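You operate a simulated robot arm through the tools that you are given. There is no shell and no other tool. Be economical: measure what you need, move in short steps, check, and stop when the job is done.

You run a simulated robot arm. Do the job below in one go: nothing can be reset, and whatever is moved stays where it is left.

Task
Swap the silver block on the grey plate for the red one.
Fine: red knob to 0, wait till the silver block's dot is dark, switch one off; the silver block ends on the wooden board.

It is judged by the outcome, as a careful person would: the job done as asked, and still so three seconds after it is handed in. It fails if anything else is knocked over, pushed out of place, dropped, spilled or broken.

Robot
A 6-joint arm with a two-finger parallel gripper, fixed in place. Base frame: the origin is at the foot of the arm, x ahead of it, y to its left, z up. Lengths are in cm, angles in degrees, forces in N, time in s.
With the tool pointing down near the work surface it reaches from about 20 to 46 cm from the base axis. Its first joint turns from -70.0 to 70.0 degrees. Payload 1.9 kg.
The tool frame sits at the grasp point between the pads (the TCP): z along the fingers, y along the line on which they close. The tips reach 2.3 cm beyond it. Largest opening 9.4 cm; finger width 3.8, thickness 1; the body of the gripper, 5.4 by 9.6 cm, starts 3.9 cm behind the TCP.
Orientation is that of the tool frame in the base frame, as [roll, pitch, yaw] about the fixed x, y, z axes, in that order (R = Rz(yaw) Ry(pitch) Rx(roll)). With the fingers straight down and closing along the base's y, the tool's x points along the base's -x, its y along +y and its z along -z.

Tools
- The arm moves only by the tool send_rows. Its argument "deltas" is text: rows parted by semicolons, each of 7 numbers parted by spaces: the shift along the base's x, y, z in cm, then the turn, a rotation vector about the base's x, y, z in degrees, then the closure, from 0 (fully open) to 1 (shut). In form: tx ty tz wx wy wz fingers; .... A call has 1 to 20 rows; each row is the pose to reach, as a shift and turn from the pose commanded when the call began. Rows are played at 5 a second. More than 5 cm and 8.6 degrees between two rows, or a gripper value outside its range, and nothing of the call is played. Where a pose cannot be reached the arm comes as near as it can. A force on the tool above 90 N (or 10 N above the force at the start of the call, whichever is more), or a blocked arm, ends the call early, and 0.2 s more pass. The fingers move at their own pace (about 10.8 cm/s each) and stop on an object; they squeeze with about 28 N. The grip force told is the motor's: it shows also when the fingers shut on nothing. Time passes only in rows, and 0.2 s behind the last, so rows that repeat a pose let the fingers close. It gives the time, the measured TCP pose, the force on the tool (base axes), the opening and the grip force at its end, in the units of the frame above (readings bear some noise), with the torque about the TCP (base axes, N m) and any sound that the robot's microphone picked up.
- Cameras (640 x 400 px; columns grow to the right, rows downward): "scene" is fixed at [3.04, 29.05, 43.97]; the picture's right is [-0.95, -0.32, 0.00], its down [-0.13, 0.39, -0.91] and it looks along [0.29, -0.87, -0.41] (base axes); focal length 352 px, centre (320, 200). "wrist" rides on the gripper at [8.6, 1.6, -7.5] in the tool frame; the picture's right is [-0.18, 0.98, 0.00], its down [-0.58, -0.11, -0.81] and it looks along [-0.79, -0.15, 0.59] (tool axes); focal length 243 px, centre (320, 200). There is no depth. A picture from a camera that has moved, and an enlarged one, comes with that camera's place and axes in the base frame and with its lens.
- capture(camera): a new picture of that camera. No time passes.
- zoom(camera, box): a new picture of the part [left, top, right, bottom] of that camera's present view, enlarged. No time passes.
- close_job(): hands the job in; it is judged then, once.

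Go step by step. Nothing tells you positions but the pictures and the camera data: compare them with the known pose of the tool, close in by small moves and look again before you grip or let go. The budget is 120 turns and 68 pictures, counting those below and the enlarged ones. Unless the task says otherwise, let go and move clear before handing in, and close with one line.

The tools are called after ">>>" as a command line: name --argument value ..., lists and objects as JSON in quotes. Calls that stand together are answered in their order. send_rows: Moves the arm, as the interface text tells. Its arguments: {"type":"object","properties":{"deltas":{"type":"string"}},"required":["deltas"]} The other tools are called the same way: capture (camera) takes a picture; zoom (camera, box) takes an enlarged picture of a part of a camera's view; close_job () hands the job in.

At the start:

```text
time: 0.0
position: [31.18, -6.23, 31.44]
ee_rot: [-180.0, 0.1, 180.0]
contact_force: [0.3, 0.5, 0.8]
torque: [-0.01, 0.02, 0.0]
gripper_width: 9.4
gripper_force: 0.0
```

scene: 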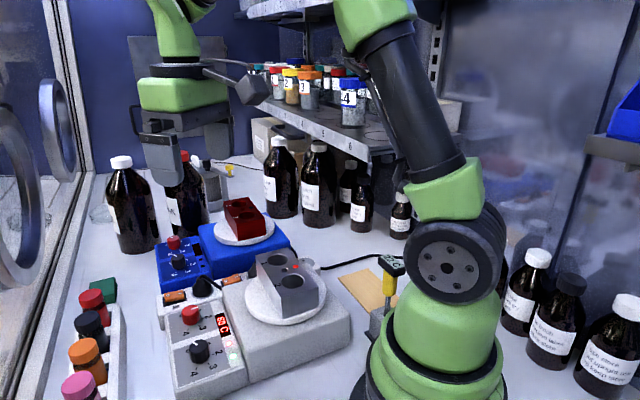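
wrist: 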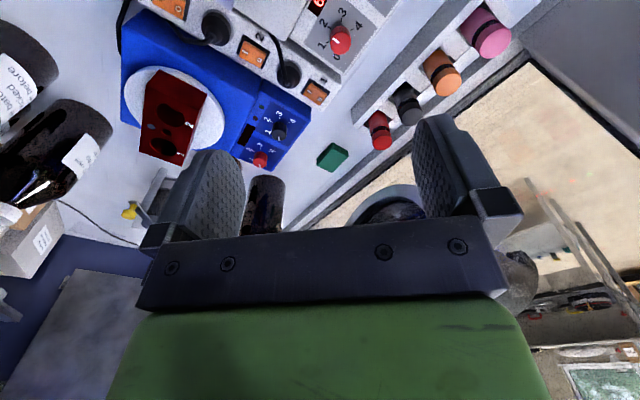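

I see a grey hotplate carrying a silver block and a blue one carrying a red block, with knobs, rocker switches and a wooden board near the arm's foot. I'll look closer first.

>>> zoom --camera "scene" --box '[140, 180, 300, 280]'

>>> zoom --camera "scene" --box '[150, 270, 310, 370]'

>>> zoom --camera "scene" --box '[230, 230, 422, 350]'

>>> zoom --camera "wrist" --box '[110, 0, 366, 160]'

```text
4.00 times, centred on (220, 230) of scene
camera zoom: at [3.04, 29.05, 43.97], right [-0.95, -0.32, 0.0], down [-0.13, 0.39, -0.91], along [0.29, -0.87, -0.41], focal length 1410 px, centre (720, 80)
```

zoom: 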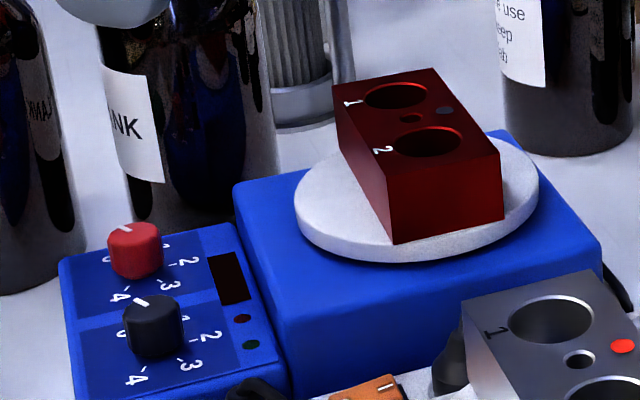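

```text
4.00 times, centred on (230, 320) of scene
camera zoom: at [3.04, 29.05, 43.97], right [-0.95, -0.32, 0.0], down [-0.13, 0.39, -0.91], along [0.29, -0.87, -0.41], focal length 1410 px, centre (680, -280)
```

zoom: 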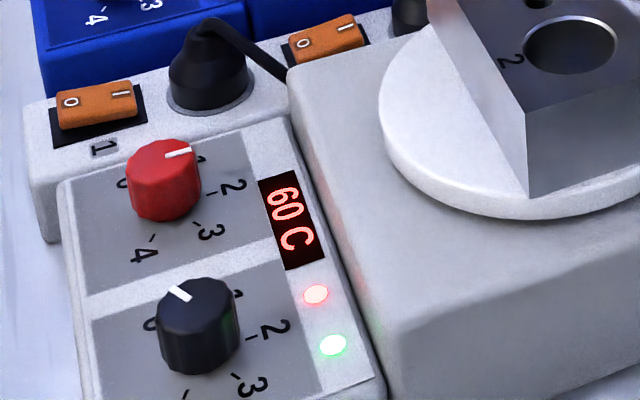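

```text
3.33 times, centred on (326, 290) of scene
camera zoom: at [3.04, 29.05, 43.97], right [-0.95, -0.32, 0.0], down [-0.13, 0.39, -0.91], along [0.29, -0.87, -0.41], focal length 1175 px, centre (300, -100)
```

zoom: 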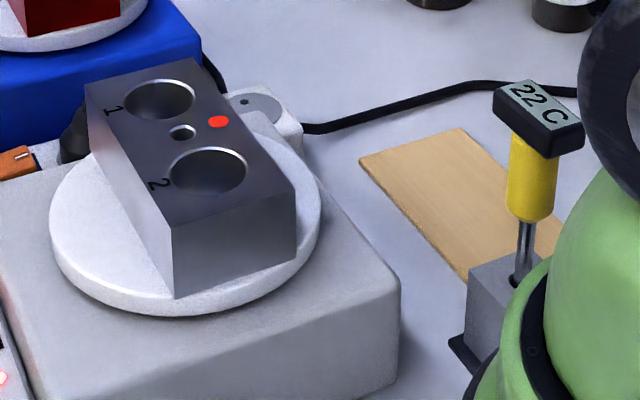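

```text
2.50 times, centred on (238, 80) of wrist
camera zoom: at [22.64, -4.56, 38.8], right [0.19, 0.98, 0.0], down [0.58, -0.11, 0.81], along [0.79, -0.15, -0.59], focal length 606 px, centre (525, 500)
```

zoom: 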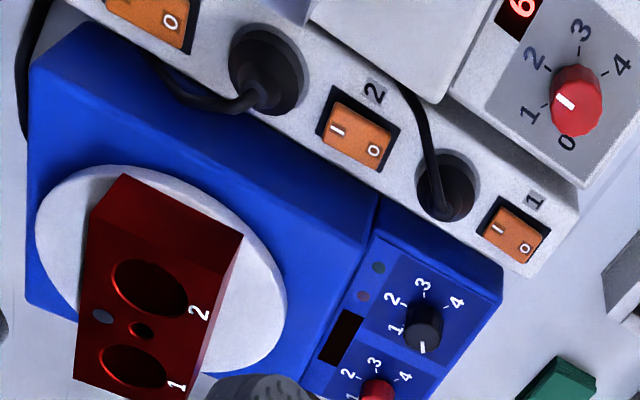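

The red knob of the grey plate comes out near (34.5, -4.4, 7), the silver block near (22, -13), the red block near (37, -26) and the board near (11, -23). I'll pull back and turn for a better top view.

>>> send_rows --deltas "-3 0 0 0 0 -8 0; -6 -1 0 0 0 -16 0; -8 -2 0 0 0 -24 0; -8 -2 0 0 0 -24 0"

>>> capture --camera "wrist"

```text
time: 1.0
position: [23.14, -8.22, 31.32]
ee_rot: [179.9, 0.1, 155.9]
contact_force: [-0.6, -0.5, 0.6]
torque: [0.01, 0.01, 0.0]
gripper_width: 9.38
gripper_force: 0.1
```

```text
61 pictures are left
camera wrist: at [16.05, -3.18, 38.69], right [0.57, 0.82, 0.0], down [0.48, -0.34, 0.81], along [0.66, -0.46, -0.59], focal length 243 px, centre (320, 200)
```

wrist: 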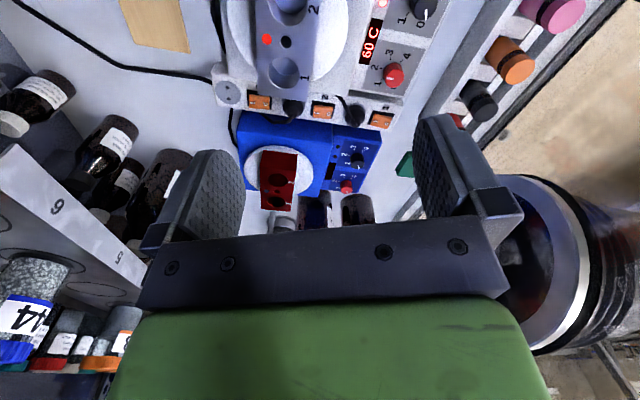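

Good overview; I'll enlarge the knob area and the two blocks.

>>> zoom --camera "wrist" --box '[330, 0, 490, 100]'

>>> zoom --camera "wrist" --box '[210, 100, 402, 220]'

>>> zoom --camera "wrist" --box '[200, 0, 400, 125]'

```text
4.00 times, centred on (410, 50) of wrist
camera zoom: at [16.05, -3.18, 38.69], right [0.57, 0.82, 0.0], down [0.48, -0.34, 0.81], along [0.66, -0.46, -0.59], focal length 970 px, centre (-40, 800)
```

zoom: 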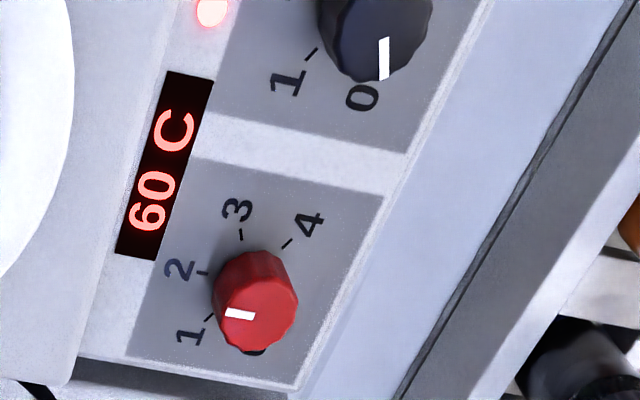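

```text
3.33 times, centred on (306, 160) of wrist
camera zoom: at [16.05, -3.18, 38.69], right [0.57, 0.82, 0.0], down [0.48, -0.34, 0.81], along [0.66, -0.46, -0.59], focal length 809 px, centre (367, 333)
```

zoom: 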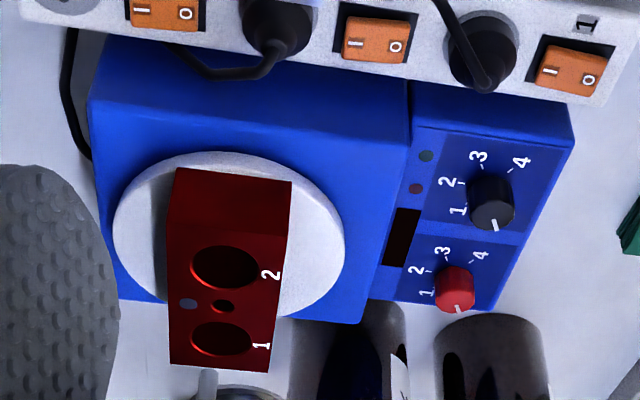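

```text
3.20 times, centred on (300, 62) of wrist
camera zoom: at [16.05, -3.18, 38.69], right [0.57, 0.82, 0.0], down [0.48, -0.34, 0.81], along [0.66, -0.46, -0.59], focal length 776 px, centre (384, 640)
```

zoom: 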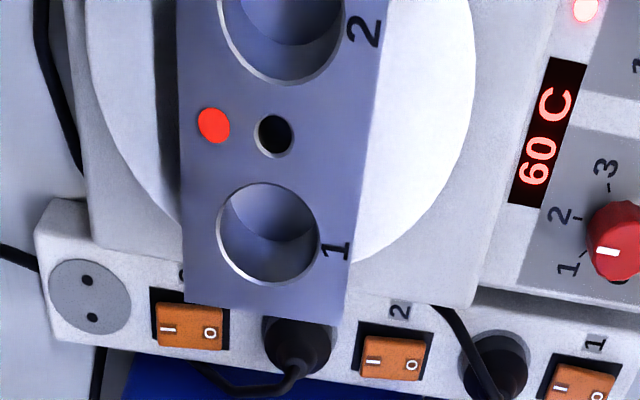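

The label and tick geometry puts the red knob at 2, centred near (34.6, -4.35), with 60° steps, so reaching 0 needs about +120° about z. I'll move above it with the gripper part-open and check.

>>> send_rows --deltas "3 1 -2 0 0 -6 0.3; 6 2 -5 0 0 -12 0.45; 9 3 -8 0 0 -18 0.45; 11.4 3.9 -11 0 0 -24 0.45; 11.4 3.9 -14 0 0 -30 0.45; 11.4 3.9 -17 0 0 -36 0.45; 11.4 3.9 -17 0 0 -36 0.45"

>>> capture --camera "wrist"

>>> zoom --camera "scene" --box '[100, 220, 340, 370]'

```text
time: 2.6
position: [34.61, -4.42, 14.44]
ee_rot: [179.9, 0.1, 119.8]
contact_force: [-0.4, 0.3, -0.9]
torque: [0.04, 0.04, -0.02]
gripper_width: 5.15
gripper_force: 0.0
```

```text
57 pictures are left
camera wrist: at [31.82, 3.96, 21.81], right [0.94, 0.33, 0.0], down [0.19, -0.56, 0.81], along [0.27, -0.76, -0.59], focal length 243 px, centre (320, 200)
```

wrist: 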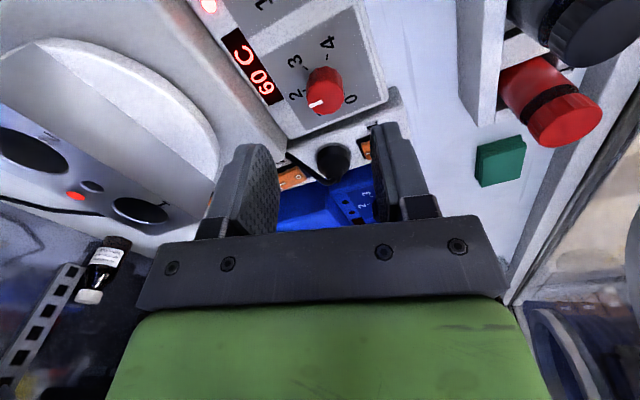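

```text
2.67 times, centred on (220, 295) of scene
camera zoom: at [3.04, 29.05, 43.97], right [-0.95, -0.32, 0.0], down [-0.13, 0.39, -0.91], along [0.29, -0.87, -0.41], focal length 940 px, centre (587, -53)
```

zoom: 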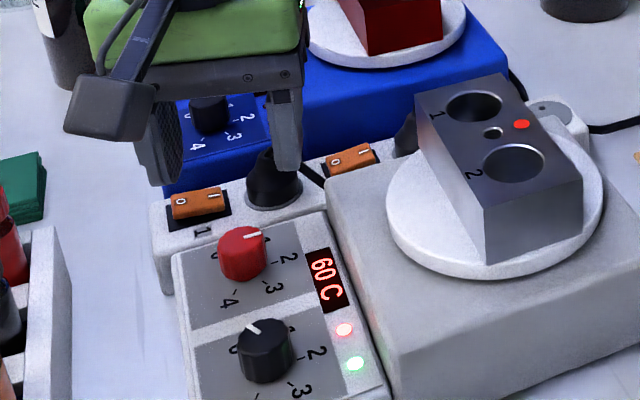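

>>> zoom --camera "wrist" --box '[256, 40, 384, 120]'

```text
5.00 times, centred on (320, 80) of wrist
camera zoom: at [31.82, 3.96, 21.81], right [0.94, 0.33, 0.0], down [0.19, -0.56, 0.81], along [0.27, -0.76, -0.59], focal length 1213 px, centre (320, 800)
```

zoom: 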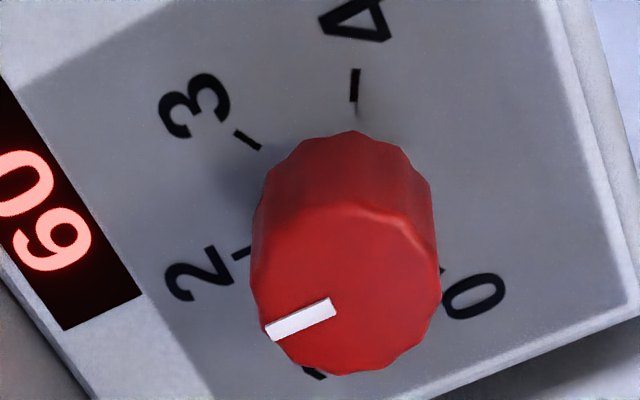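

The pointer is on tick 2 and the knob centre is at about (35.1, -4.2), top z about 7. I'll lower over it and close.

>>> send_rows --deltas "0.5 0.17 -2 0 0 0 0.45; 0.5 0.17 -4.5 0 0 0 0.45; 0.5 0.17 -6.1 0 0 0 0.45; 0.5 0.17 -6.1 0 0 0 0.45"

>>> capture --camera "wrist"

>>> zoom --camera "scene" --box '[100, 220, 340, 370]'

```text
time: 3.6
position: [35.08, -4.26, 8.3]
ee_rot: [180.0, 0.1, 119.8]
contact_force: [0.8, 0.1, 0.8]
torque: [-0.01, 0.02, 0.03]
gripper_width: 5.18
gripper_force: 0.0
```

```text
54 pictures are left
camera wrist: at [32.4, 4.13, 15.68], right [0.94, 0.33, 0.0], down [0.19, -0.56, 0.81], along [0.27, -0.76, -0.59], focal length 243 px, centre (320, 200)
```

wrist: 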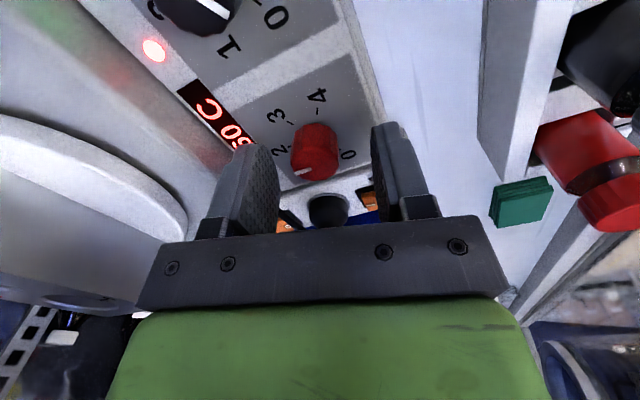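

```text
2.67 times, centred on (220, 295) of scene
camera zoom: at [3.04, 29.05, 43.97], right [-0.95, -0.32, 0.0], down [-0.13, 0.39, -0.91], along [0.29, -0.87, -0.41], focal length 940 px, centre (587, -53)
```

zoom: 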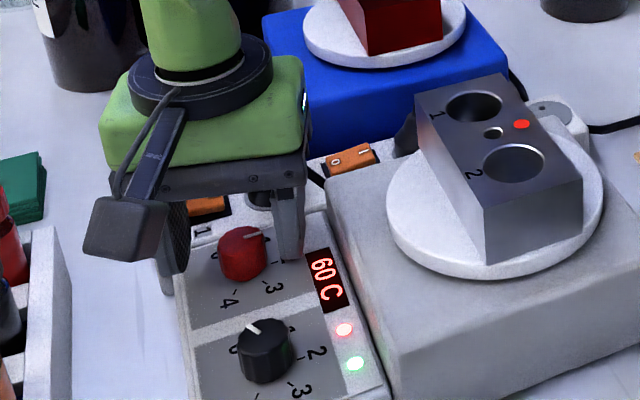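

Centred. Close and turn by +60° first.

>>> send_rows --deltas "0 0 0 0 0 0 1; 0 0 0 0 0 0 1; 0 0 0 0 0 0 1; 0 0 0 0 0 7.5 1; 0 0 0 0 0 15 1; 0 0 0 0 0 22.5 1; 0 0 0 0 0 30 1; 0 0 0 0 0 37.5 1; 0 0 0 0 0 45 1; 0 0 0 0 0 52.5 1; 0 0 0 0 0 60 1; 0 0 0 0 0 60 1"

>>> capture --camera "wrist"

```text
time: 6.2
position: [35.01, -4.47, 8.34]
ee_rot: [-179.9, -0.2, 180.0]
contact_force: [-27.5, -52.1, -5.7]
torque: [-0.8, 0.86, -0.04]
gripper_width: 2.41
gripper_force: 45.0
```

```text
52 pictures are left
camera wrist: at [26.47, -2.75, 15.65], right [0.18, 0.98, 0.0], down [0.58, -0.11, 0.81], along [0.79, -0.15, -0.59], focal length 243 px, centre (320, 200)
```

wrist: 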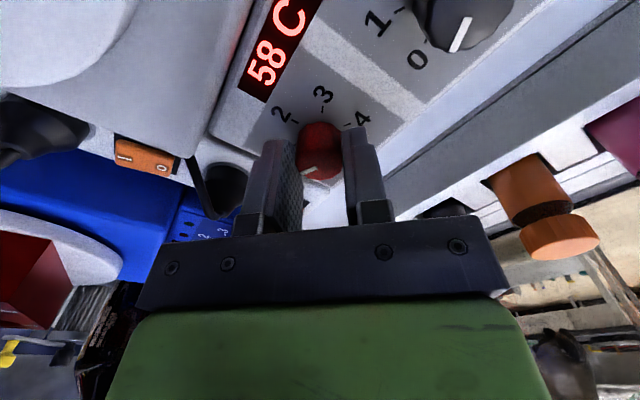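

It turns with the grip; the side force shows the knob's true axis is slightly toward -y. I'll relax that and continue the second 60°.

>>> send_rows --deltas "-0.1 -0.3 0 0 0 0 1; -0.1 -0.3 0 0 0 0 1"

```text
time: 6.8
position: [35.06, -4.62, 8.24]
ee_rot: [180.0, 0.1, 180.0]
contact_force: [-10.1, -20.9, -11.5]
torque: [-0.38, 0.91, 0.03]
gripper_width: 2.45
gripper_force: 44.8
```

>>> send_rows --deltas "-0.1 -0.2 0.05 0 0 0 1; -0.1 -0.2 0.05 0 0 0 1; -0.1 -0.2 0.05 0 0 7.5 1; -0.1 -0.2 0.05 0 0 15 1; -0.1 -0.2 0.05 0 0 22.5 1; -0.1 -0.2 0.05 0 0 30 1; -0.1 -0.2 0.05 0 0 30 1"

```text
time: 8.4
position: [34.85, -4.56, 8.42]
ee_rot: [-180.0, 0.2, -149.9]
contact_force: [17.1, 38.2, -11.5]
torque: [0.62, -0.41, 0.04]
gripper_width: 2.48
gripper_force: 44.6
```

>>> send_rows --deltas "0.12 0.3 0.05 0 0 0 1; 0.12 0.3 0.05 0 0 0 1; 0.12 0.3 0.05 0 0 7.5 1; 0.12 0.3 0.05 0 0 15 1; 0.12 0.3 0.05 0 0 22 1; 0.12 0.3 0.05 0 0 22 1"

>>> capture --camera "wrist"

>>> zoom --camera "scene" --box '[140, 220, 380, 370]'

```text
time: 9.8
position: [34.95, -4.53, 8.53]
ee_rot: [180.0, 0.0, -128.0]
contact_force: [-10.6, -39.7, -1.5]
torque: [-0.78, 0.26, -0.04]
gripper_width: 2.49
gripper_force: 44.6
```

```text
51 pictures are left
camera wrist: at [28.47, -10.28, 15.8], right [-0.66, 0.75, 0.0], down [0.44, 0.39, 0.81], along [0.6, 0.53, -0.59], focal length 243 px, centre (320, 200)
```

wrist: 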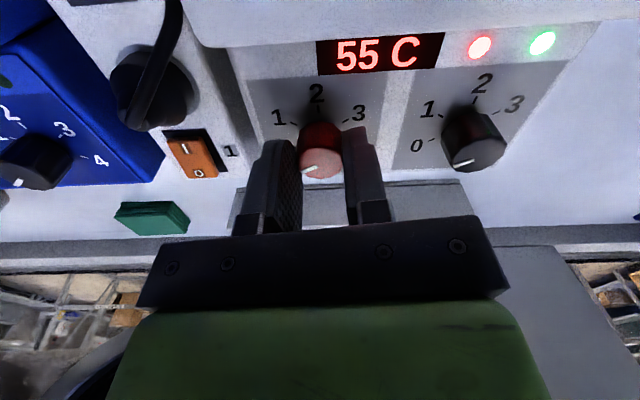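

```text
2.67 times, centred on (260, 295) of scene
camera zoom: at [3.04, 29.05, 43.97], right [-0.95, -0.32, 0.0], down [-0.13, 0.39, -0.91], along [0.29, -0.87, -0.41], focal length 940 px, centre (480, -53)
```

zoom: 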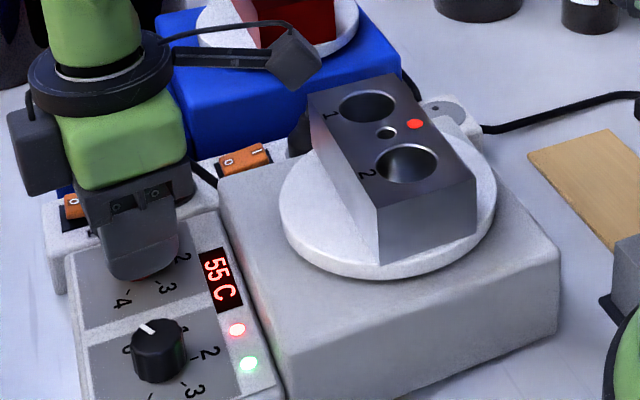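

>>> send_rows --deltas "0 -0.2 0 0 0 0 1; 0 -0.2 0 0 0 5 1; 0 -0.2 0 0 0 9 1; 0 -0.2 0 0 0 9 1"

>>> zoom --camera "wrist" --box '[250, 20, 554, 210]'

```text
time: 10.8
position: [35.11, -4.4, 8.37]
ee_rot: [180.0, 0.2, -119.0]
contact_force: [6.7, 3.0, -16.2]
torque: [0.6, -0.35, -0.51]
gripper_width: 2.46
gripper_force: 45.1
```

```text
2.11 times, centred on (402, 115) of wrist
camera zoom: at [29.51, -11.19, 15.78], right [-0.77, 0.64, 0.0], down [0.38, 0.45, 0.81], along [0.52, 0.62, -0.59], focal length 511 px, centre (147, 379)
```

zoom: 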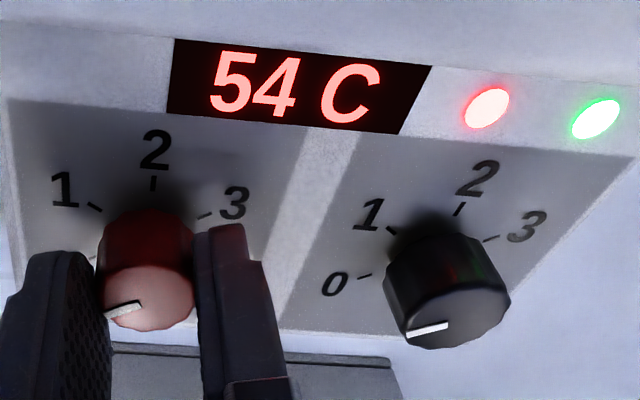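

Torque about z has appeared, as from an end stop. I'll release, rise and check the pointer.

>>> send_rows --deltas "0 0 0 0 0 -1 0.6; 0 0 0 0 0 -1 0.45; 0 0 0 0 0 -1 0.45; 0 0 3 0 0 -1 0.45; 0 0 7 0 0 -9 0.45;  0 0 10 0 0 -17 0.45; -2 -1 13 0 0 -25 0.45; -2 -1 16 0 0 -33 0.45; -2 -1 16 0 0 -41 0.45"

>>> capture --camera "wrist"

>>> zoom --camera "scene" --box '[150, 270, 310, 370]'

```text
time: 12.8
position: [33.0, -5.54, 24.57]
ee_rot: [179.9, 0.1, -160.2]
contact_force: [1.2, -0.3, 0.4]
torque: [-0.01, 0.0, -0.02]
gripper_width: 5.14
gripper_force: 0.1
```

```text
48 pictures are left
camera wrist: at [24.43, -6.89, 31.87], right [-0.16, 0.99, 0.0], down [0.58, 0.09, 0.81], along [0.8, 0.13, -0.59], focal length 243 px, centre (320, 200)
```

wrist: 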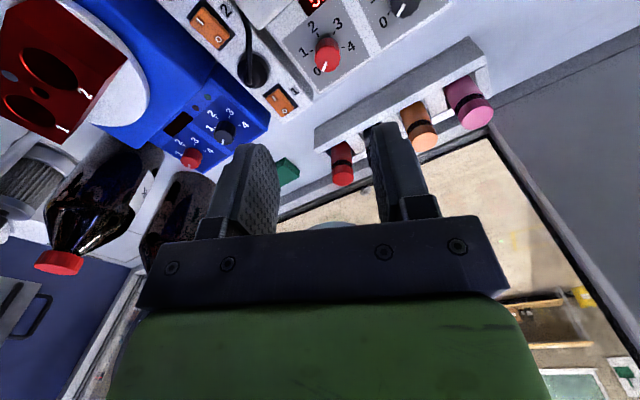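

```text
4.00 times, centred on (230, 320) of scene
camera zoom: at [3.04, 29.05, 43.97], right [-0.95, -0.32, 0.0], down [-0.13, 0.39, -0.91], along [0.29, -0.87, -0.41], focal length 1410 px, centre (680, -280)
```

zoom: 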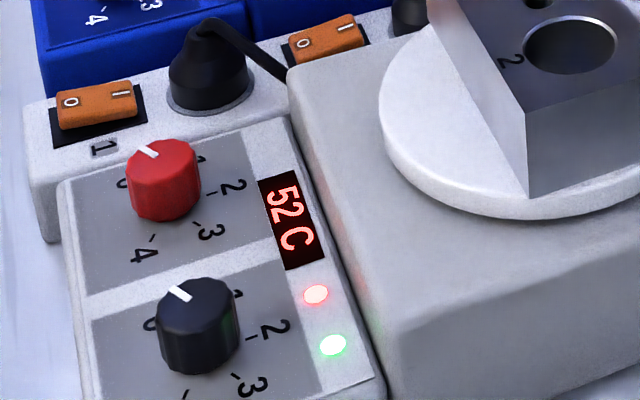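

The red knob now matches the black knob's 0, nothing else moved and the plate is cooling (52 °C). While waiting I'll look over the board.

>>> send_rows --deltas "-2 0 2 0 0 -8 0.45; -4 -1 4 0 0 -16 0.3; -7 -3 6 0 0 -24 0; -10 -5 6.5 0 0 -32 0; -12 -7 6.5 0 0 -40 0; -14 -9 6.5 0 0 -48 0; -16 -11 6.5 0 0 -56 0; -18 -12 6.5 0 0 -64 0; -20 -13 6.5 0 0 -72 0; -20 -13 6.5 0 0 -79 0; -20 -13 6.5 0 0 -79 0"

>>> capture --camera "wrist"

>>> capture --camera "scene"

```text
time: 15.2
position: [13.16, -18.53, 30.92]
ee_rot: [179.9, 0.0, 120.8]
contact_force: [0.3, 0.2, 1.6]
torque: [0.0, 0.01, 0.02]
gripper_width: 9.41
gripper_force: 0.1
```

```text
46 pictures are left
camera wrist: at [10.14, -10.21, 38.33], right [0.94, 0.35, 0.0], down [0.2, -0.55, 0.81], along [0.28, -0.76, -0.59], focal length 243 px, centre (320, 200)
```

wrist: 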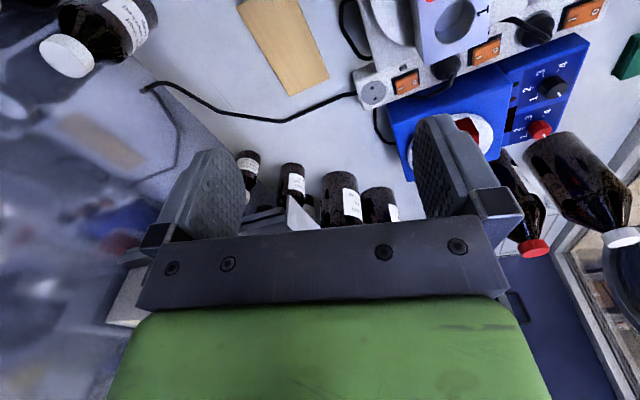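

```text
45 pictures are left
```

scene: 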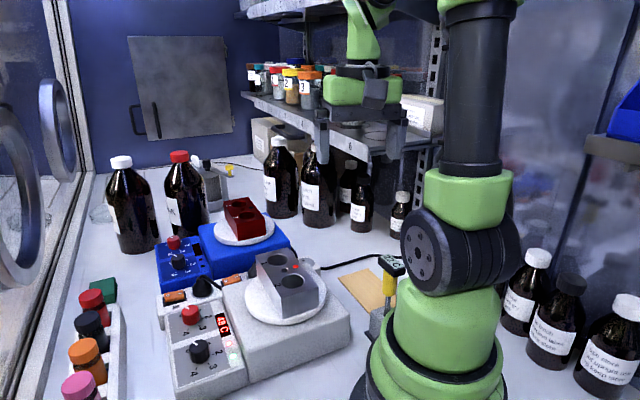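

The board runs parallel to the silver block (long axis about 135°), but its near end is hidden by the thermometer stand. I'll turn the wrist to look at that end from the other side.

>>> send_rows --deltas "0 0 0 0 0 -8 0; 0 0 0 0 0 -16 0; 0 0 0 0 0 -24 0; 0 0 0 0 0 -32 0; 0 0 0 0 0 -40 0; 0 0 0 0 0 -48 0; 0 0 0 0 0 -56 0; 0 0 0 0 0 -64 0; 0 0 0 0 0 -72 0; 0 0 0 0 0 -76 0; 0 0 0 0 0 -76 0"

>>> capture --camera "wrist"

>>> zoom --camera "scene" --box '[150, 230, 342, 350]'

```text
time: 17.6
position: [13.02, -18.44, 30.92]
ee_rot: [-180.0, 0.0, 44.9]
contact_force: [1.0, 1.1, 0.2]
torque: [-0.01, 0.03, 0.0]
gripper_width: 9.4
gripper_force: 0.0
```

```text
44 pictures are left
camera wrist: at [20.41, -13.54, 38.32], right [0.56, -0.83, 0.0], down [-0.49, -0.33, 0.81], along [-0.67, -0.45, -0.59], focal length 243 px, centre (320, 200)
```

wrist: 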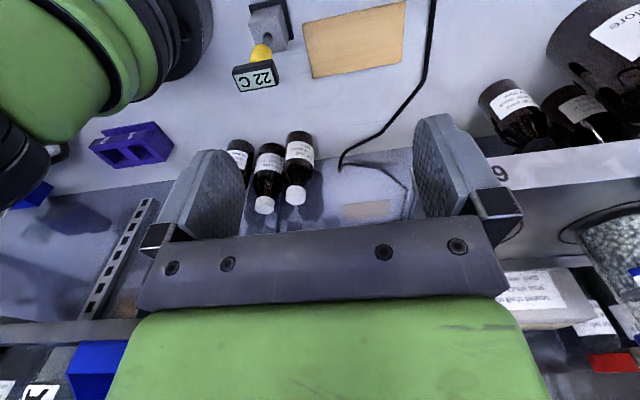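

```text
3.33 times, centred on (246, 290) of scene
camera zoom: at [3.04, 29.05, 43.97], right [-0.95, -0.32, 0.0], down [-0.13, 0.39, -0.91], along [0.29, -0.87, -0.41], focal length 1175 px, centre (567, -100)
```

zoom: 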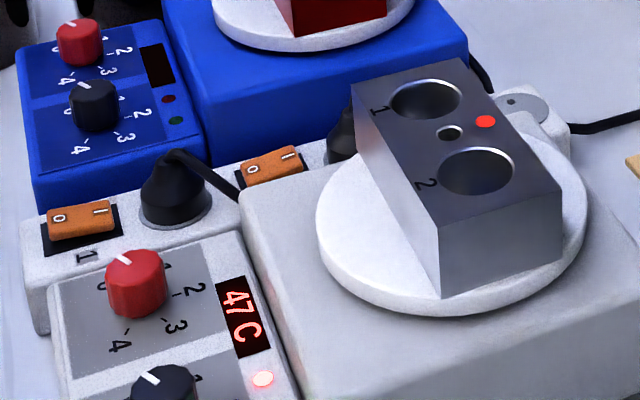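

Excellent view of the whole board. Enlarging it.

>>> zoom --camera "wrist" --box '[220, 0, 460, 150]'

```text
2.67 times, centred on (340, 75) of wrist
camera zoom: at [20.41, -13.54, 38.32], right [0.56, -0.83, 0.0], down [-0.49, -0.33, 0.81], along [-0.67, -0.45, -0.59], focal length 647 px, centre (267, 533)
```

zoom: 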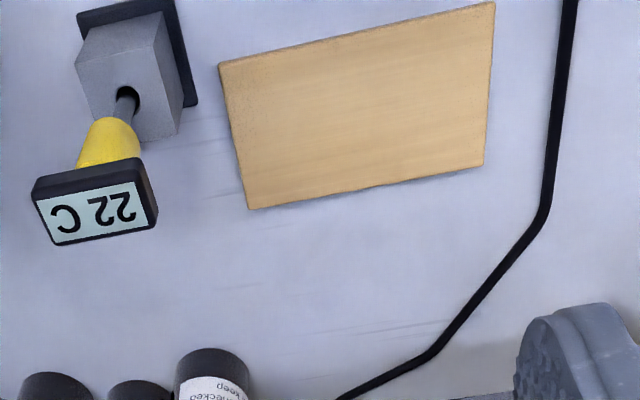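

The board is 13 × 7.3 cm, centred near (11.1, -25.6). The thermometer head (top z about 15) would be close to the camera at yaw 135, so I'll test whether the wrist reaches yaw -45 for the placement.

>>> send_rows --deltas "0 0 0 0 0 -8 0; 0 0 0 0 0 -16 0; 0 0 0 0 0 -24 0; 0 0 0 0 0 -32 0; 0 0 0 0 0 -40 0; 0 0 0 0 0 -48 0; 0 0 0 0 0 -56 0; 0 0 0 0 0 -64 0; 0 0 0 0 0 -72 0; 0 0 0 0 0 -80 0; 0 0 0 0 0 -88 0; 0 0 0 0 0 -90 0; 0 0 0 0 0 -90 0"

```text
time: 20.4
position: [12.98, -18.5, 30.89]
ee_rot: [-180.0, 0.1, -45.3]
contact_force: [0.4, 0.6, 0.7]
torque: [-0.01, 0.01, -0.01]
gripper_width: 9.4
gripper_force: 0.2
```

Reached. Now check whether the same yaw also holds above the silver block, which would make the move a pure translation.

>>> send_rows --deltas "3 2 0 0 0 0 0; 6 4 -2 0 0 0 0; 9.4 6.4 -5 0 0 0 0; 9.4 6.4 -5 0 0 0 0"

>>> capture --camera "wrist"

>>> zoom --camera "scene" --box '[150, 230, 342, 350]'

```text
refused: row 3 steps farther than a row can; nothing moved
```

```text
41 pictures are left
camera wrist: at [18.07, -25.73, 38.24], right [-0.83, -0.56, 0.0], down [-0.33, 0.49, 0.81], along [-0.45, 0.67, -0.59], focal length 243 px, centre (320, 200)
```

wrist: 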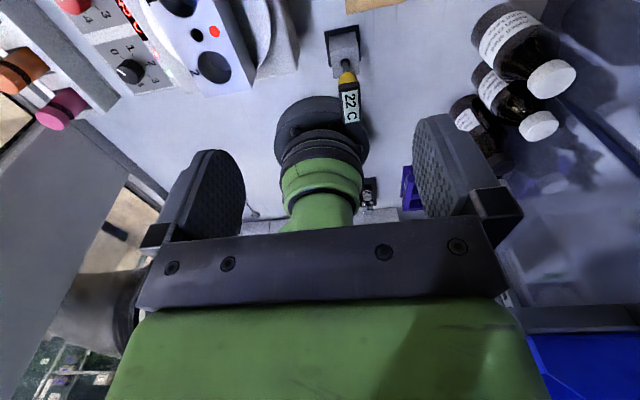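

```text
3.33 times, centred on (246, 290) of scene
camera zoom: at [3.04, 29.05, 43.97], right [-0.95, -0.32, 0.0], down [-0.13, 0.39, -0.91], along [0.29, -0.87, -0.41], focal length 1175 px, centre (567, -100)
```

zoom: 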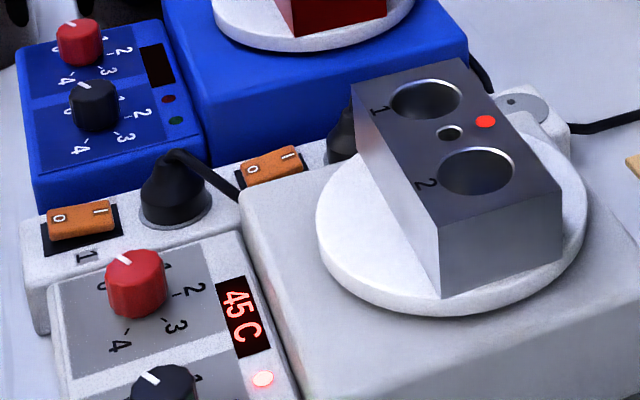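

>>> send_rows --deltas "3 2 0 0 0 0 0; 6 4 -2 0 0 0 0; 8.5 6 -4 0 0 0 0; 9.4 6.4 -6 0 0 0 0; 9.4 6.4 -6 0 0 0 0; 9.4 6.4 -6 0 0 0 0"

>>> capture --camera "wrist"

```text
time: 21.8
position: [21.19, -14.47, 26.47]
ee_rot: [-179.9, 0.2, -44.8]
contact_force: [0.9, 0.3, -0.9]
torque: [-0.01, -0.02, 0.01]
gripper_width: 9.41
gripper_force: 0.1
out of reach, approached as far as the arm can: row 3, 4, 5, 6
```

```text
39 pictures are left
camera wrist: at [26.31, -21.69, 33.79], right [-0.82, -0.57, 0.0], down [-0.33, 0.48, 0.81], along [-0.46, 0.67, -0.59], focal length 243 px, centre (320, 200)
```

wrist: 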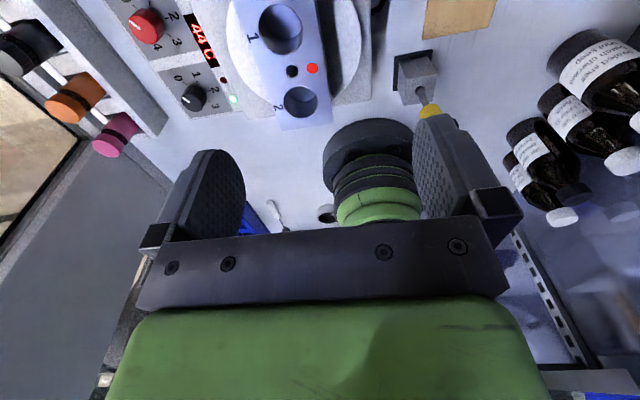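

The wrist limit shows up here, so I'll pick at yaw 135 and place at yaw -45 instead. The plate is at 44 °C with the block dot still red; I'll unwind the wrist while waiting and head for switch 1.

>>> send_rows --deltas "0 0 0 0 0 7.5 0; 0 0 0 0 0 15 0; 0 0 0 0 0 22.5 0; 0 0 0 0 0 30 0; 0 0 0 0 0 37.5 0; 0 0 0 0 0 45 0; 0 0 0 0 0 52.5 0; 0 0 0 0 0 60 0; 0 0 0 0 0 67.5 0; 0 0 0 0 0 75 0; 0 0 0 0 0 82.5 0; 0 0 0 0 0 90 0; 0 0 0 0 0 97.5 0; 0 0 0 0 0 105 0; 0 0 0 0 0 112.5 0; 0 0 0 0 0 120 0; 0 0 0 0 0 127.5 0; 0 0 0 0 0 135 0"

```text
time: 25.6
position: [21.23, -14.51, 26.52]
ee_rot: [179.9, 0.1, 90.0]
contact_force: [-0.2, -0.2, -0.1]
torque: [-0.02, 0.01, 0.01]
gripper_width: 9.39
gripper_force: 0.1
```

>>> send_rows --deltas "1 0.5 0 0 0 7.5 0; 2 1 0 0 0 15 0; 3 1.5 0 0 0 22.5 0; 4 2 0 0 0 30 0; 5 2 0 0 0 37.5 0; 6 2.5 0 0 0 45 0; 7 3 0 0 0 52.5 0; 8 3.5 0 0 0 60 0; 9 3.5 0 0 0 67.5 0; 10 4 0 0 0 75 0; 11 4 0 0 0 82.5 0; 12 4.5 0 0 0 90 0.5; 13 5 0 0 0 97.5 1; 15 6 0 0 0 105 1; 17 6 0 0 0 112.5 1; 19 6.5 -2 0 0 120 1; 20.5 6.5 -5 0 0 127.5 1; 21.7 6.7 -8 0 0 135 1; 21.7 6.7 -10 0 0 135 1"

>>> capture --camera "wrist"

>>> zoom --camera "scene" --box '[130, 230, 322, 350]'

```text
time: 29.6
position: [42.82, -7.62, 16.31]
ee_rot: [179.9, 0.0, -135.0]
contact_force: [0.7, -0.3, -0.2]
torque: [0.02, 0.01, 0.0]
gripper_width: 0.01
gripper_force: 28.3
```

```text
38 pictures are left
camera wrist: at [35.68, -12.54, 23.69], right [-0.56, 0.83, 0.0], down [0.49, 0.33, 0.81], along [0.67, 0.46, -0.59], focal length 243 px, centre (320, 200)
```

wrist: 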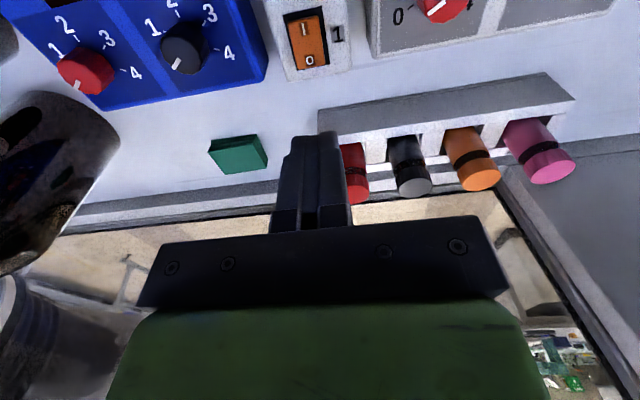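

```text
3.33 times, centred on (226, 290) of scene
camera zoom: at [3.04, 29.05, 43.97], right [-0.95, -0.32, 0.0], down [-0.13, 0.39, -0.91], along [0.29, -0.87, -0.41], focal length 1175 px, centre (633, -100)
```

zoom: 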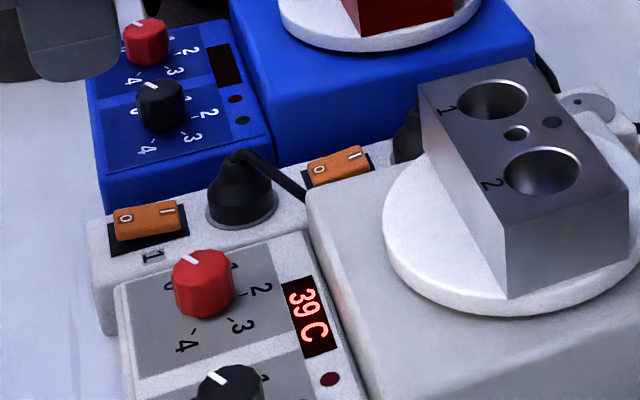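

The block's dot is dark (39 °C), so switch 1 can go off now. Enlarging the switch to aim.

>>> zoom --camera "wrist" --box '[256, 0, 384, 80]'

```text
5.00 times, centred on (320, 40) of wrist
camera zoom: at [35.68, -12.54, 23.69], right [-0.56, 0.83, 0.0], down [0.49, 0.33, 0.81], along [0.67, 0.46, -0.59], focal length 1213 px, centre (320, 1000)
```

zoom: 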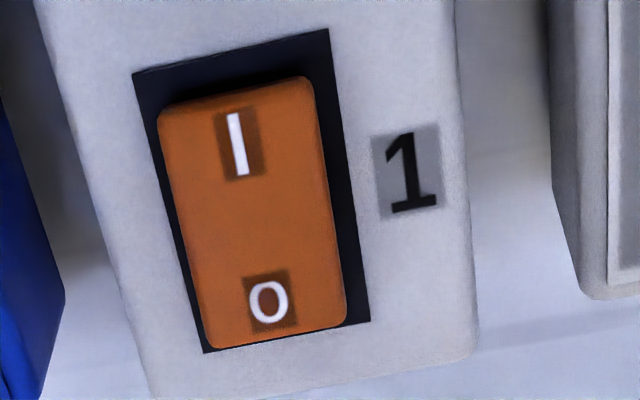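

>>> send_rows --deltas "1.05 0.2 -3 0 0 0 1; 1.05 0.2 -6 0 0 0 1; 1.05 0.2 -8.3 0 0 0 1; 1.05 0.2 -8.8 0 0 0 1; 1.05 0.2 -8.8 0 0 0 1"

>>> zoom --camera "wrist" --box '[220, 60, 412, 180]'

>>> zoom --camera "scene" --box '[130, 250, 258, 330]'

```text
time: 30.8
position: [44.0, -7.38, 7.54]
ee_rot: [-180.0, 0.2, -135.1]
contact_force: [0.1, 0.4, 0.3]
torque: [0.02, -0.04, -0.03]
gripper_width: 0.0
gripper_force: 28.4
```

```text
3.33 times, centred on (316, 120) of wrist
camera zoom: at [36.83, -12.39, 14.96], right [-0.56, 0.83, 0.0], down [0.49, 0.33, 0.81], along [0.67, 0.46, -0.59], focal length 809 px, centre (333, 467)
```

zoom: 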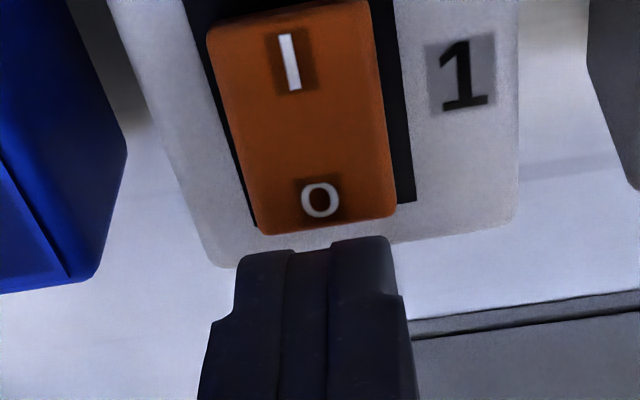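

```text
5.00 times, centred on (194, 290) of scene
camera zoom: at [3.04, 29.05, 43.97], right [-0.95, -0.32, 0.0], down [-0.13, 0.39, -0.91], along [0.29, -0.87, -0.41], focal length 1762 px, centre (950, -250)
```

zoom: 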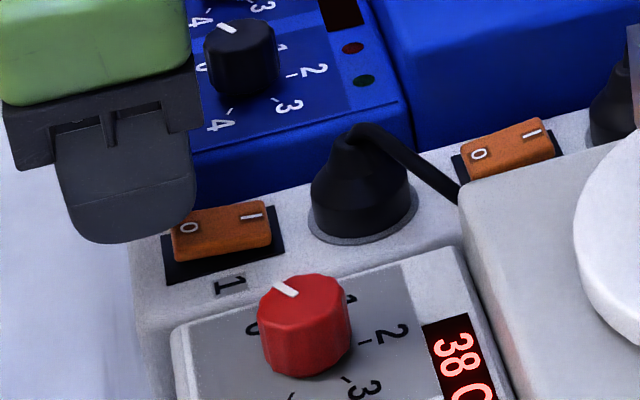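

The fingertips are rounded, so contact needs about 1 cm further inward. I'll lift a little, shift and press.

>>> send_rows --deltas "0 0 0.7 0 0 0 1; -0.8 -0.75 0.7 0 0 0 1; -0.8 -0.75 0.2 0 0 0 1; -0.8 -0.75 -0.1 0 0 0 1; -0.8 -0.75 -0.3 0 0 0 1; -0.8 -0.75 -0.3 0 0 0 1"

>>> zoom --camera "wrist" --box '[220, 60, 412, 180]'

```text
time: 32.2
position: [43.04, -8.27, 7.36]
ee_rot: [179.9, 0.1, -135.0]
contact_force: [0.2, -1.0, 0.2]
torque: [0.06, 0.02, -0.02]
gripper_width: 0.0
gripper_force: 28.3
```

```text
3.33 times, centred on (316, 120) of wrist
camera zoom: at [36.01, -13.2, 14.72], right [-0.56, 0.83, 0.0], down [0.49, 0.33, 0.81], along [0.67, 0.46, -0.59], focal length 809 px, centre (333, 467)
```

zoom: 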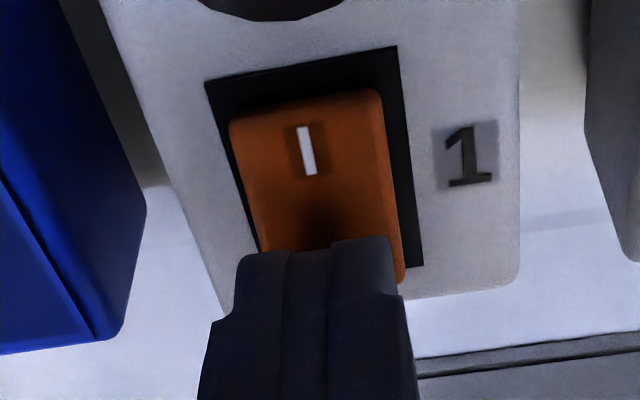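

Well placed over the 0 end; pressing down gently.

>>> send_rows --deltas "0 0 -0.2 0 0 0 1; 0 0 -0.4 0 0 0 1; 0 0 -0.6 0 0 0 1; 0 0 -0.6 0 0 0 1"

```text
time: 33.2
position: [43.25, -8.24, 6.78]
ee_rot: [-180.0, 0.2, -135.1]
contact_force: [-9.9, 2.8, 25.2]
torque: [-0.17, 0.49, 0.07]
gripper_width: 0.01
gripper_force: 27.6
```

>>> send_rows --deltas "0 0 -0.25 0 0 0 1; 0 0 -0.25 0 0 0 1; 0 0 1 0 0 0 1; 0 0 4 0 0 0 1; 0 0 8 0 0 0 1; 0 0 8 0 0 0 1"

>>> zoom --camera "wrist" --box '[200, 0, 456, 160]'

>>> zoom --camera "scene" --box '[130, 250, 290, 350]'

```text
time: 34.6
position: [43.09, -8.12, 14.55]
ee_rot: [179.9, -0.1, -135.1]
contact_force: [0.3, 0.4, 0.2]
torque: [-0.01, 0.06, 0.01]
gripper_width: 0.01
gripper_force: 28.0
```

```text
2.50 times, centred on (328, 80) of wrist
camera zoom: at [36.0, -13.09, 22.0], right [-0.56, 0.83, 0.0], down [0.49, 0.33, 0.81], along [0.67, 0.46, -0.59], focal length 606 px, centre (300, 500)
```

zoom: 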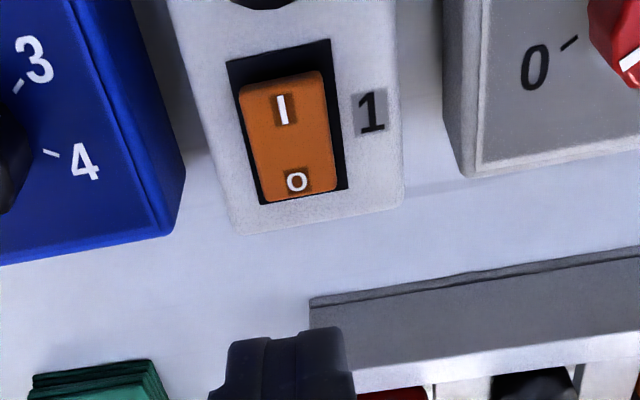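

```text
4.00 times, centred on (210, 300) of scene
camera zoom: at [3.04, 29.05, 43.97], right [-0.95, -0.32, 0.0], down [-0.13, 0.39, -0.91], along [0.29, -0.87, -0.41], focal length 1410 px, centre (760, -200)
```

zoom: 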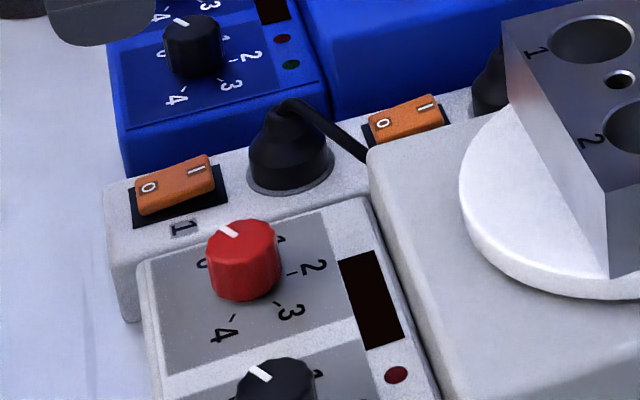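

Display and lamps are off: switch 1 is off. Next the silver block, approached at yaw 135.

>>> send_rows --deltas "-1 0 3 0 0 -7.5 0.5; -3 0 6 0 0 -15 0; -5 0 8 0 0 -22.5 0; -7 -0.5 8 0 0 -30 0; -9 -1 8 0 0 -37.5 0; -11 -1.5 8 0 0 -45 0; -13 -2 8 0 0 -52.5 0; -15 -2.5 8 0 0 -60 0; -17 -3 8 0 0 -67.5 0; -19 -3.5 8 0 0 -75 0; -20.7 -3.7 8 0 0 -82.5 0; -20.7 -3.7 8 0 0 -90 0;  -20.7 -3.7 8 0 0 -90 0"

>>> capture --camera "wrist"

>>> capture --camera "scene"

```text
time: 37.4
position: [22.53, -11.95, 22.77]
ee_rot: [180.0, 0.1, 134.8]
contact_force: [0.4, 0.0, 0.4]
torque: [-0.02, -0.04, -0.02]
gripper_width: 9.44
gripper_force: 0.1
```

```text
30 pictures are left
camera wrist: at [17.65, -4.67, 30.12], right [0.83, 0.56, 0.0], down [0.33, -0.49, 0.81], along [0.45, -0.67, -0.59], focal length 243 px, centre (320, 200)
```

wrist: 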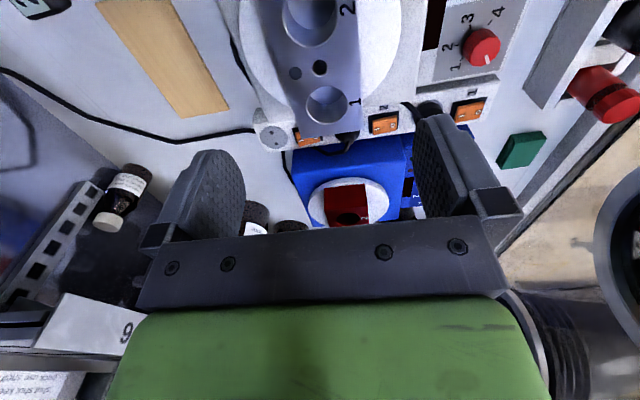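

```text
29 pictures are left
```

scene: 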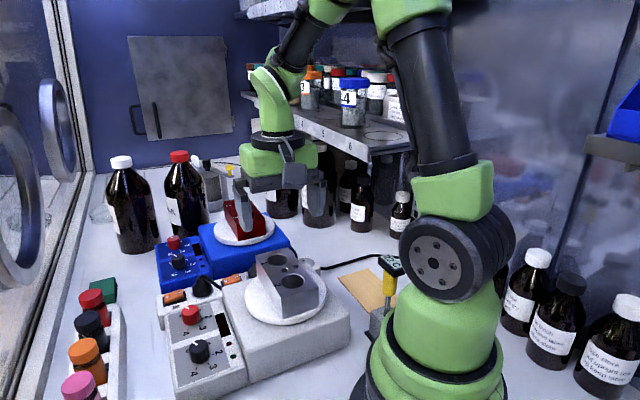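

>>> zoom --camera "wrist" --box '[220, 0, 444, 140]'

```text
2.86 times, centred on (332, 70) of wrist
camera zoom: at [17.65, -4.67, 30.12], right [0.83, 0.56, 0.0], down [0.33, -0.49, 0.81], along [0.45, -0.67, -0.59], focal length 693 px, centre (286, 571)
```

zoom: 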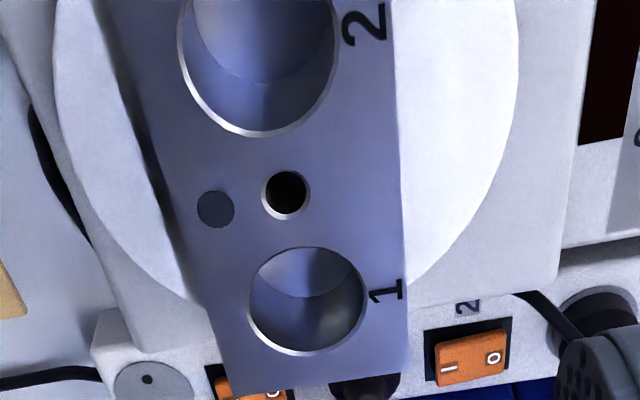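

The silver block centre is (22.4, -11.7), 5.6 wide, top z 12.1. Descending astride it, then closing.

>>> send_rows --deltas "-0.1 0.22 -4 0 0 0 0; -0.1 0.22 -8 0 0 0 0; -0.1 0.22 -10 0 0 0 0; -0.1 0.22 -11.3 0 0 0 0; -0.1 0.22 -11.3 0 0 0 0"

>>> capture --camera "wrist"

```text
time: 38.6
position: [22.38, -11.71, 11.48]
ee_rot: [179.9, 0.1, 134.9]
contact_force: [0.6, 0.1, 0.4]
torque: [0.01, 0.01, -0.01]
gripper_width: 9.38
gripper_force: 0.1
```

```text
27 pictures are left
camera wrist: at [17.5, -4.43, 18.78], right [0.83, 0.56, 0.0], down [0.33, -0.49, 0.81], along [0.45, -0.67, -0.59], focal length 243 px, centre (320, 200)
```

wrist: 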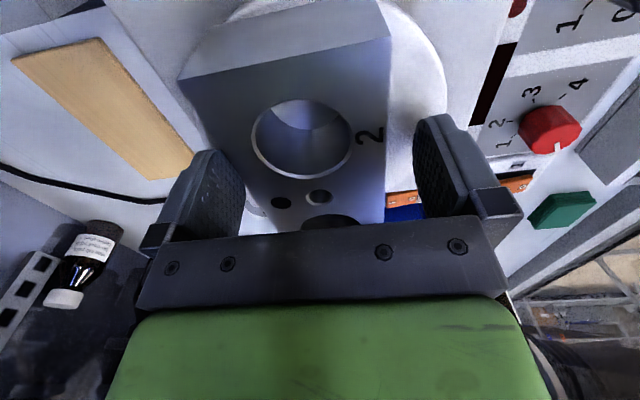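

>>> send_rows --deltas "0 0 0 0 0 0 0.5; 0 0 0 0 0 0 1; 0 0 0 0 0 0 1; 0 0 0 0 0 0 1; 0 0 0 0 0 0 1; 0 0 1 0 0 0 1; 0 0 3 0 0 0 1; 0 0 3 0 0 0 1"

>>> capture --camera "wrist"

```text
time: 40.4
position: [22.41, -11.83, 14.56]
ee_rot: [179.8, 0.1, 135.0]
contact_force: [0.1, 0.7, -5.7]
torque: [-0.02, 0.01, -0.03]
gripper_width: 5.7
gripper_force: 27.9
```

```text
26 pictures are left
camera wrist: at [17.54, -4.41, 21.9], right [0.83, 0.56, 0.0], down [0.33, -0.49, 0.81], along [0.46, -0.67, -0.59], focal length 243 px, centre (320, 200)
```

wrist: 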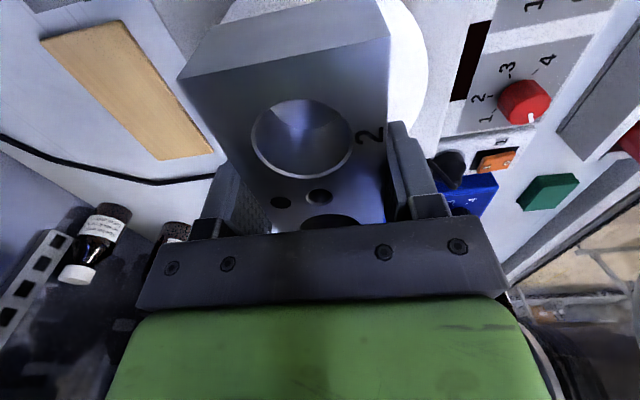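

Held firmly. Lift, swing toward the board and begin the half turn.

>>> send_rows --deltas "0 0 4 0 0 0 1; 0 0 8 0 0 0 1; 0 0 10 0 0 0 1; -1.5 -1.5 10 0 0 -8 1; -3 -3 10 0 0 -16 1; -4.5 -4.5 10 0 0 -24 1; -6 -6 10 0 0 -32 1; -7.5 -7.5 10 0 0 -40 1; -9 -8.5 10 0 0 -48 1; -9 -8.5 10 0 0 -56 1; -9 -8.5 10 0 0 -64 1; -9 -8.5 10 0 0 -72 1; -9 -8.5 10 0 0 -80 1; -9 -8.5 10 0 0 -88 1; -9 -8.5 10 0 0 -90 1"

>>> send_rows --deltas "0 0 0 0 0 -7 1; 0 0 0 0 0 -15 1; 0 0 0 0 0 -23 1; 0 0 0 0 0 -31 1; 0 0 0 0 0 -39 1; 0 0 0 0 0 -47 1; 0 0 0 0 0 -55 1; 0 0 0 0 0 -63 1; 0 0 0 0 0 -71 1; 0 0 0 0 0 -79 1; 0 0 0 0 0 -87 1; 0 0 0 0 0 -90 1; 0 0 0 0 0 -90 1"

>>> capture --camera "wrist"

```text
time: 43.6
position: [13.27, -20.22, 24.39]
ee_rot: [180.0, 0.1, 44.8]
contact_force: [-0.1, -0.4, -4.9]
torque: [-0.03, -0.01, 0.02]
gripper_width: 5.71
gripper_force: 27.5
```

```text
time: 46.4
position: [13.3, -20.2, 24.47]
ee_rot: [179.9, 0.2, -45.2]
contact_force: [0.3, -0.5, -5.7]
torque: [-0.02, -0.01, -0.02]
gripper_width: 5.7
gripper_force: 28.1
```

```text
25 pictures are left
camera wrist: at [18.43, -27.49, 31.79], right [-0.83, -0.56, 0.0], down [-0.33, 0.49, 0.81], along [-0.45, 0.67, -0.59], focal length 243 px, centre (320, 200)
```

wrist: 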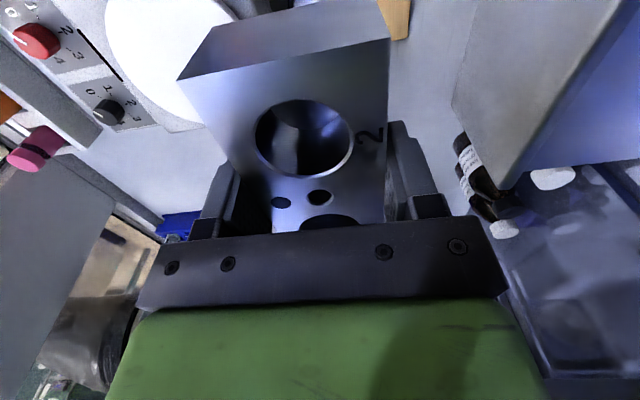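

Something pale is at the right edge of the wrist view; I'll check the scene before descending.

>>> capture --camera "scene"

```text
24 pictures are left
```

scene: 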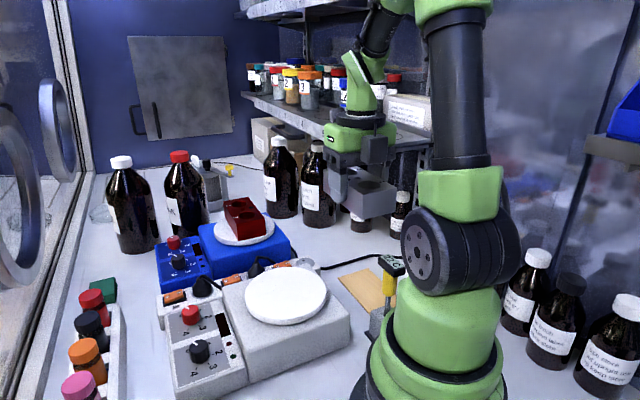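

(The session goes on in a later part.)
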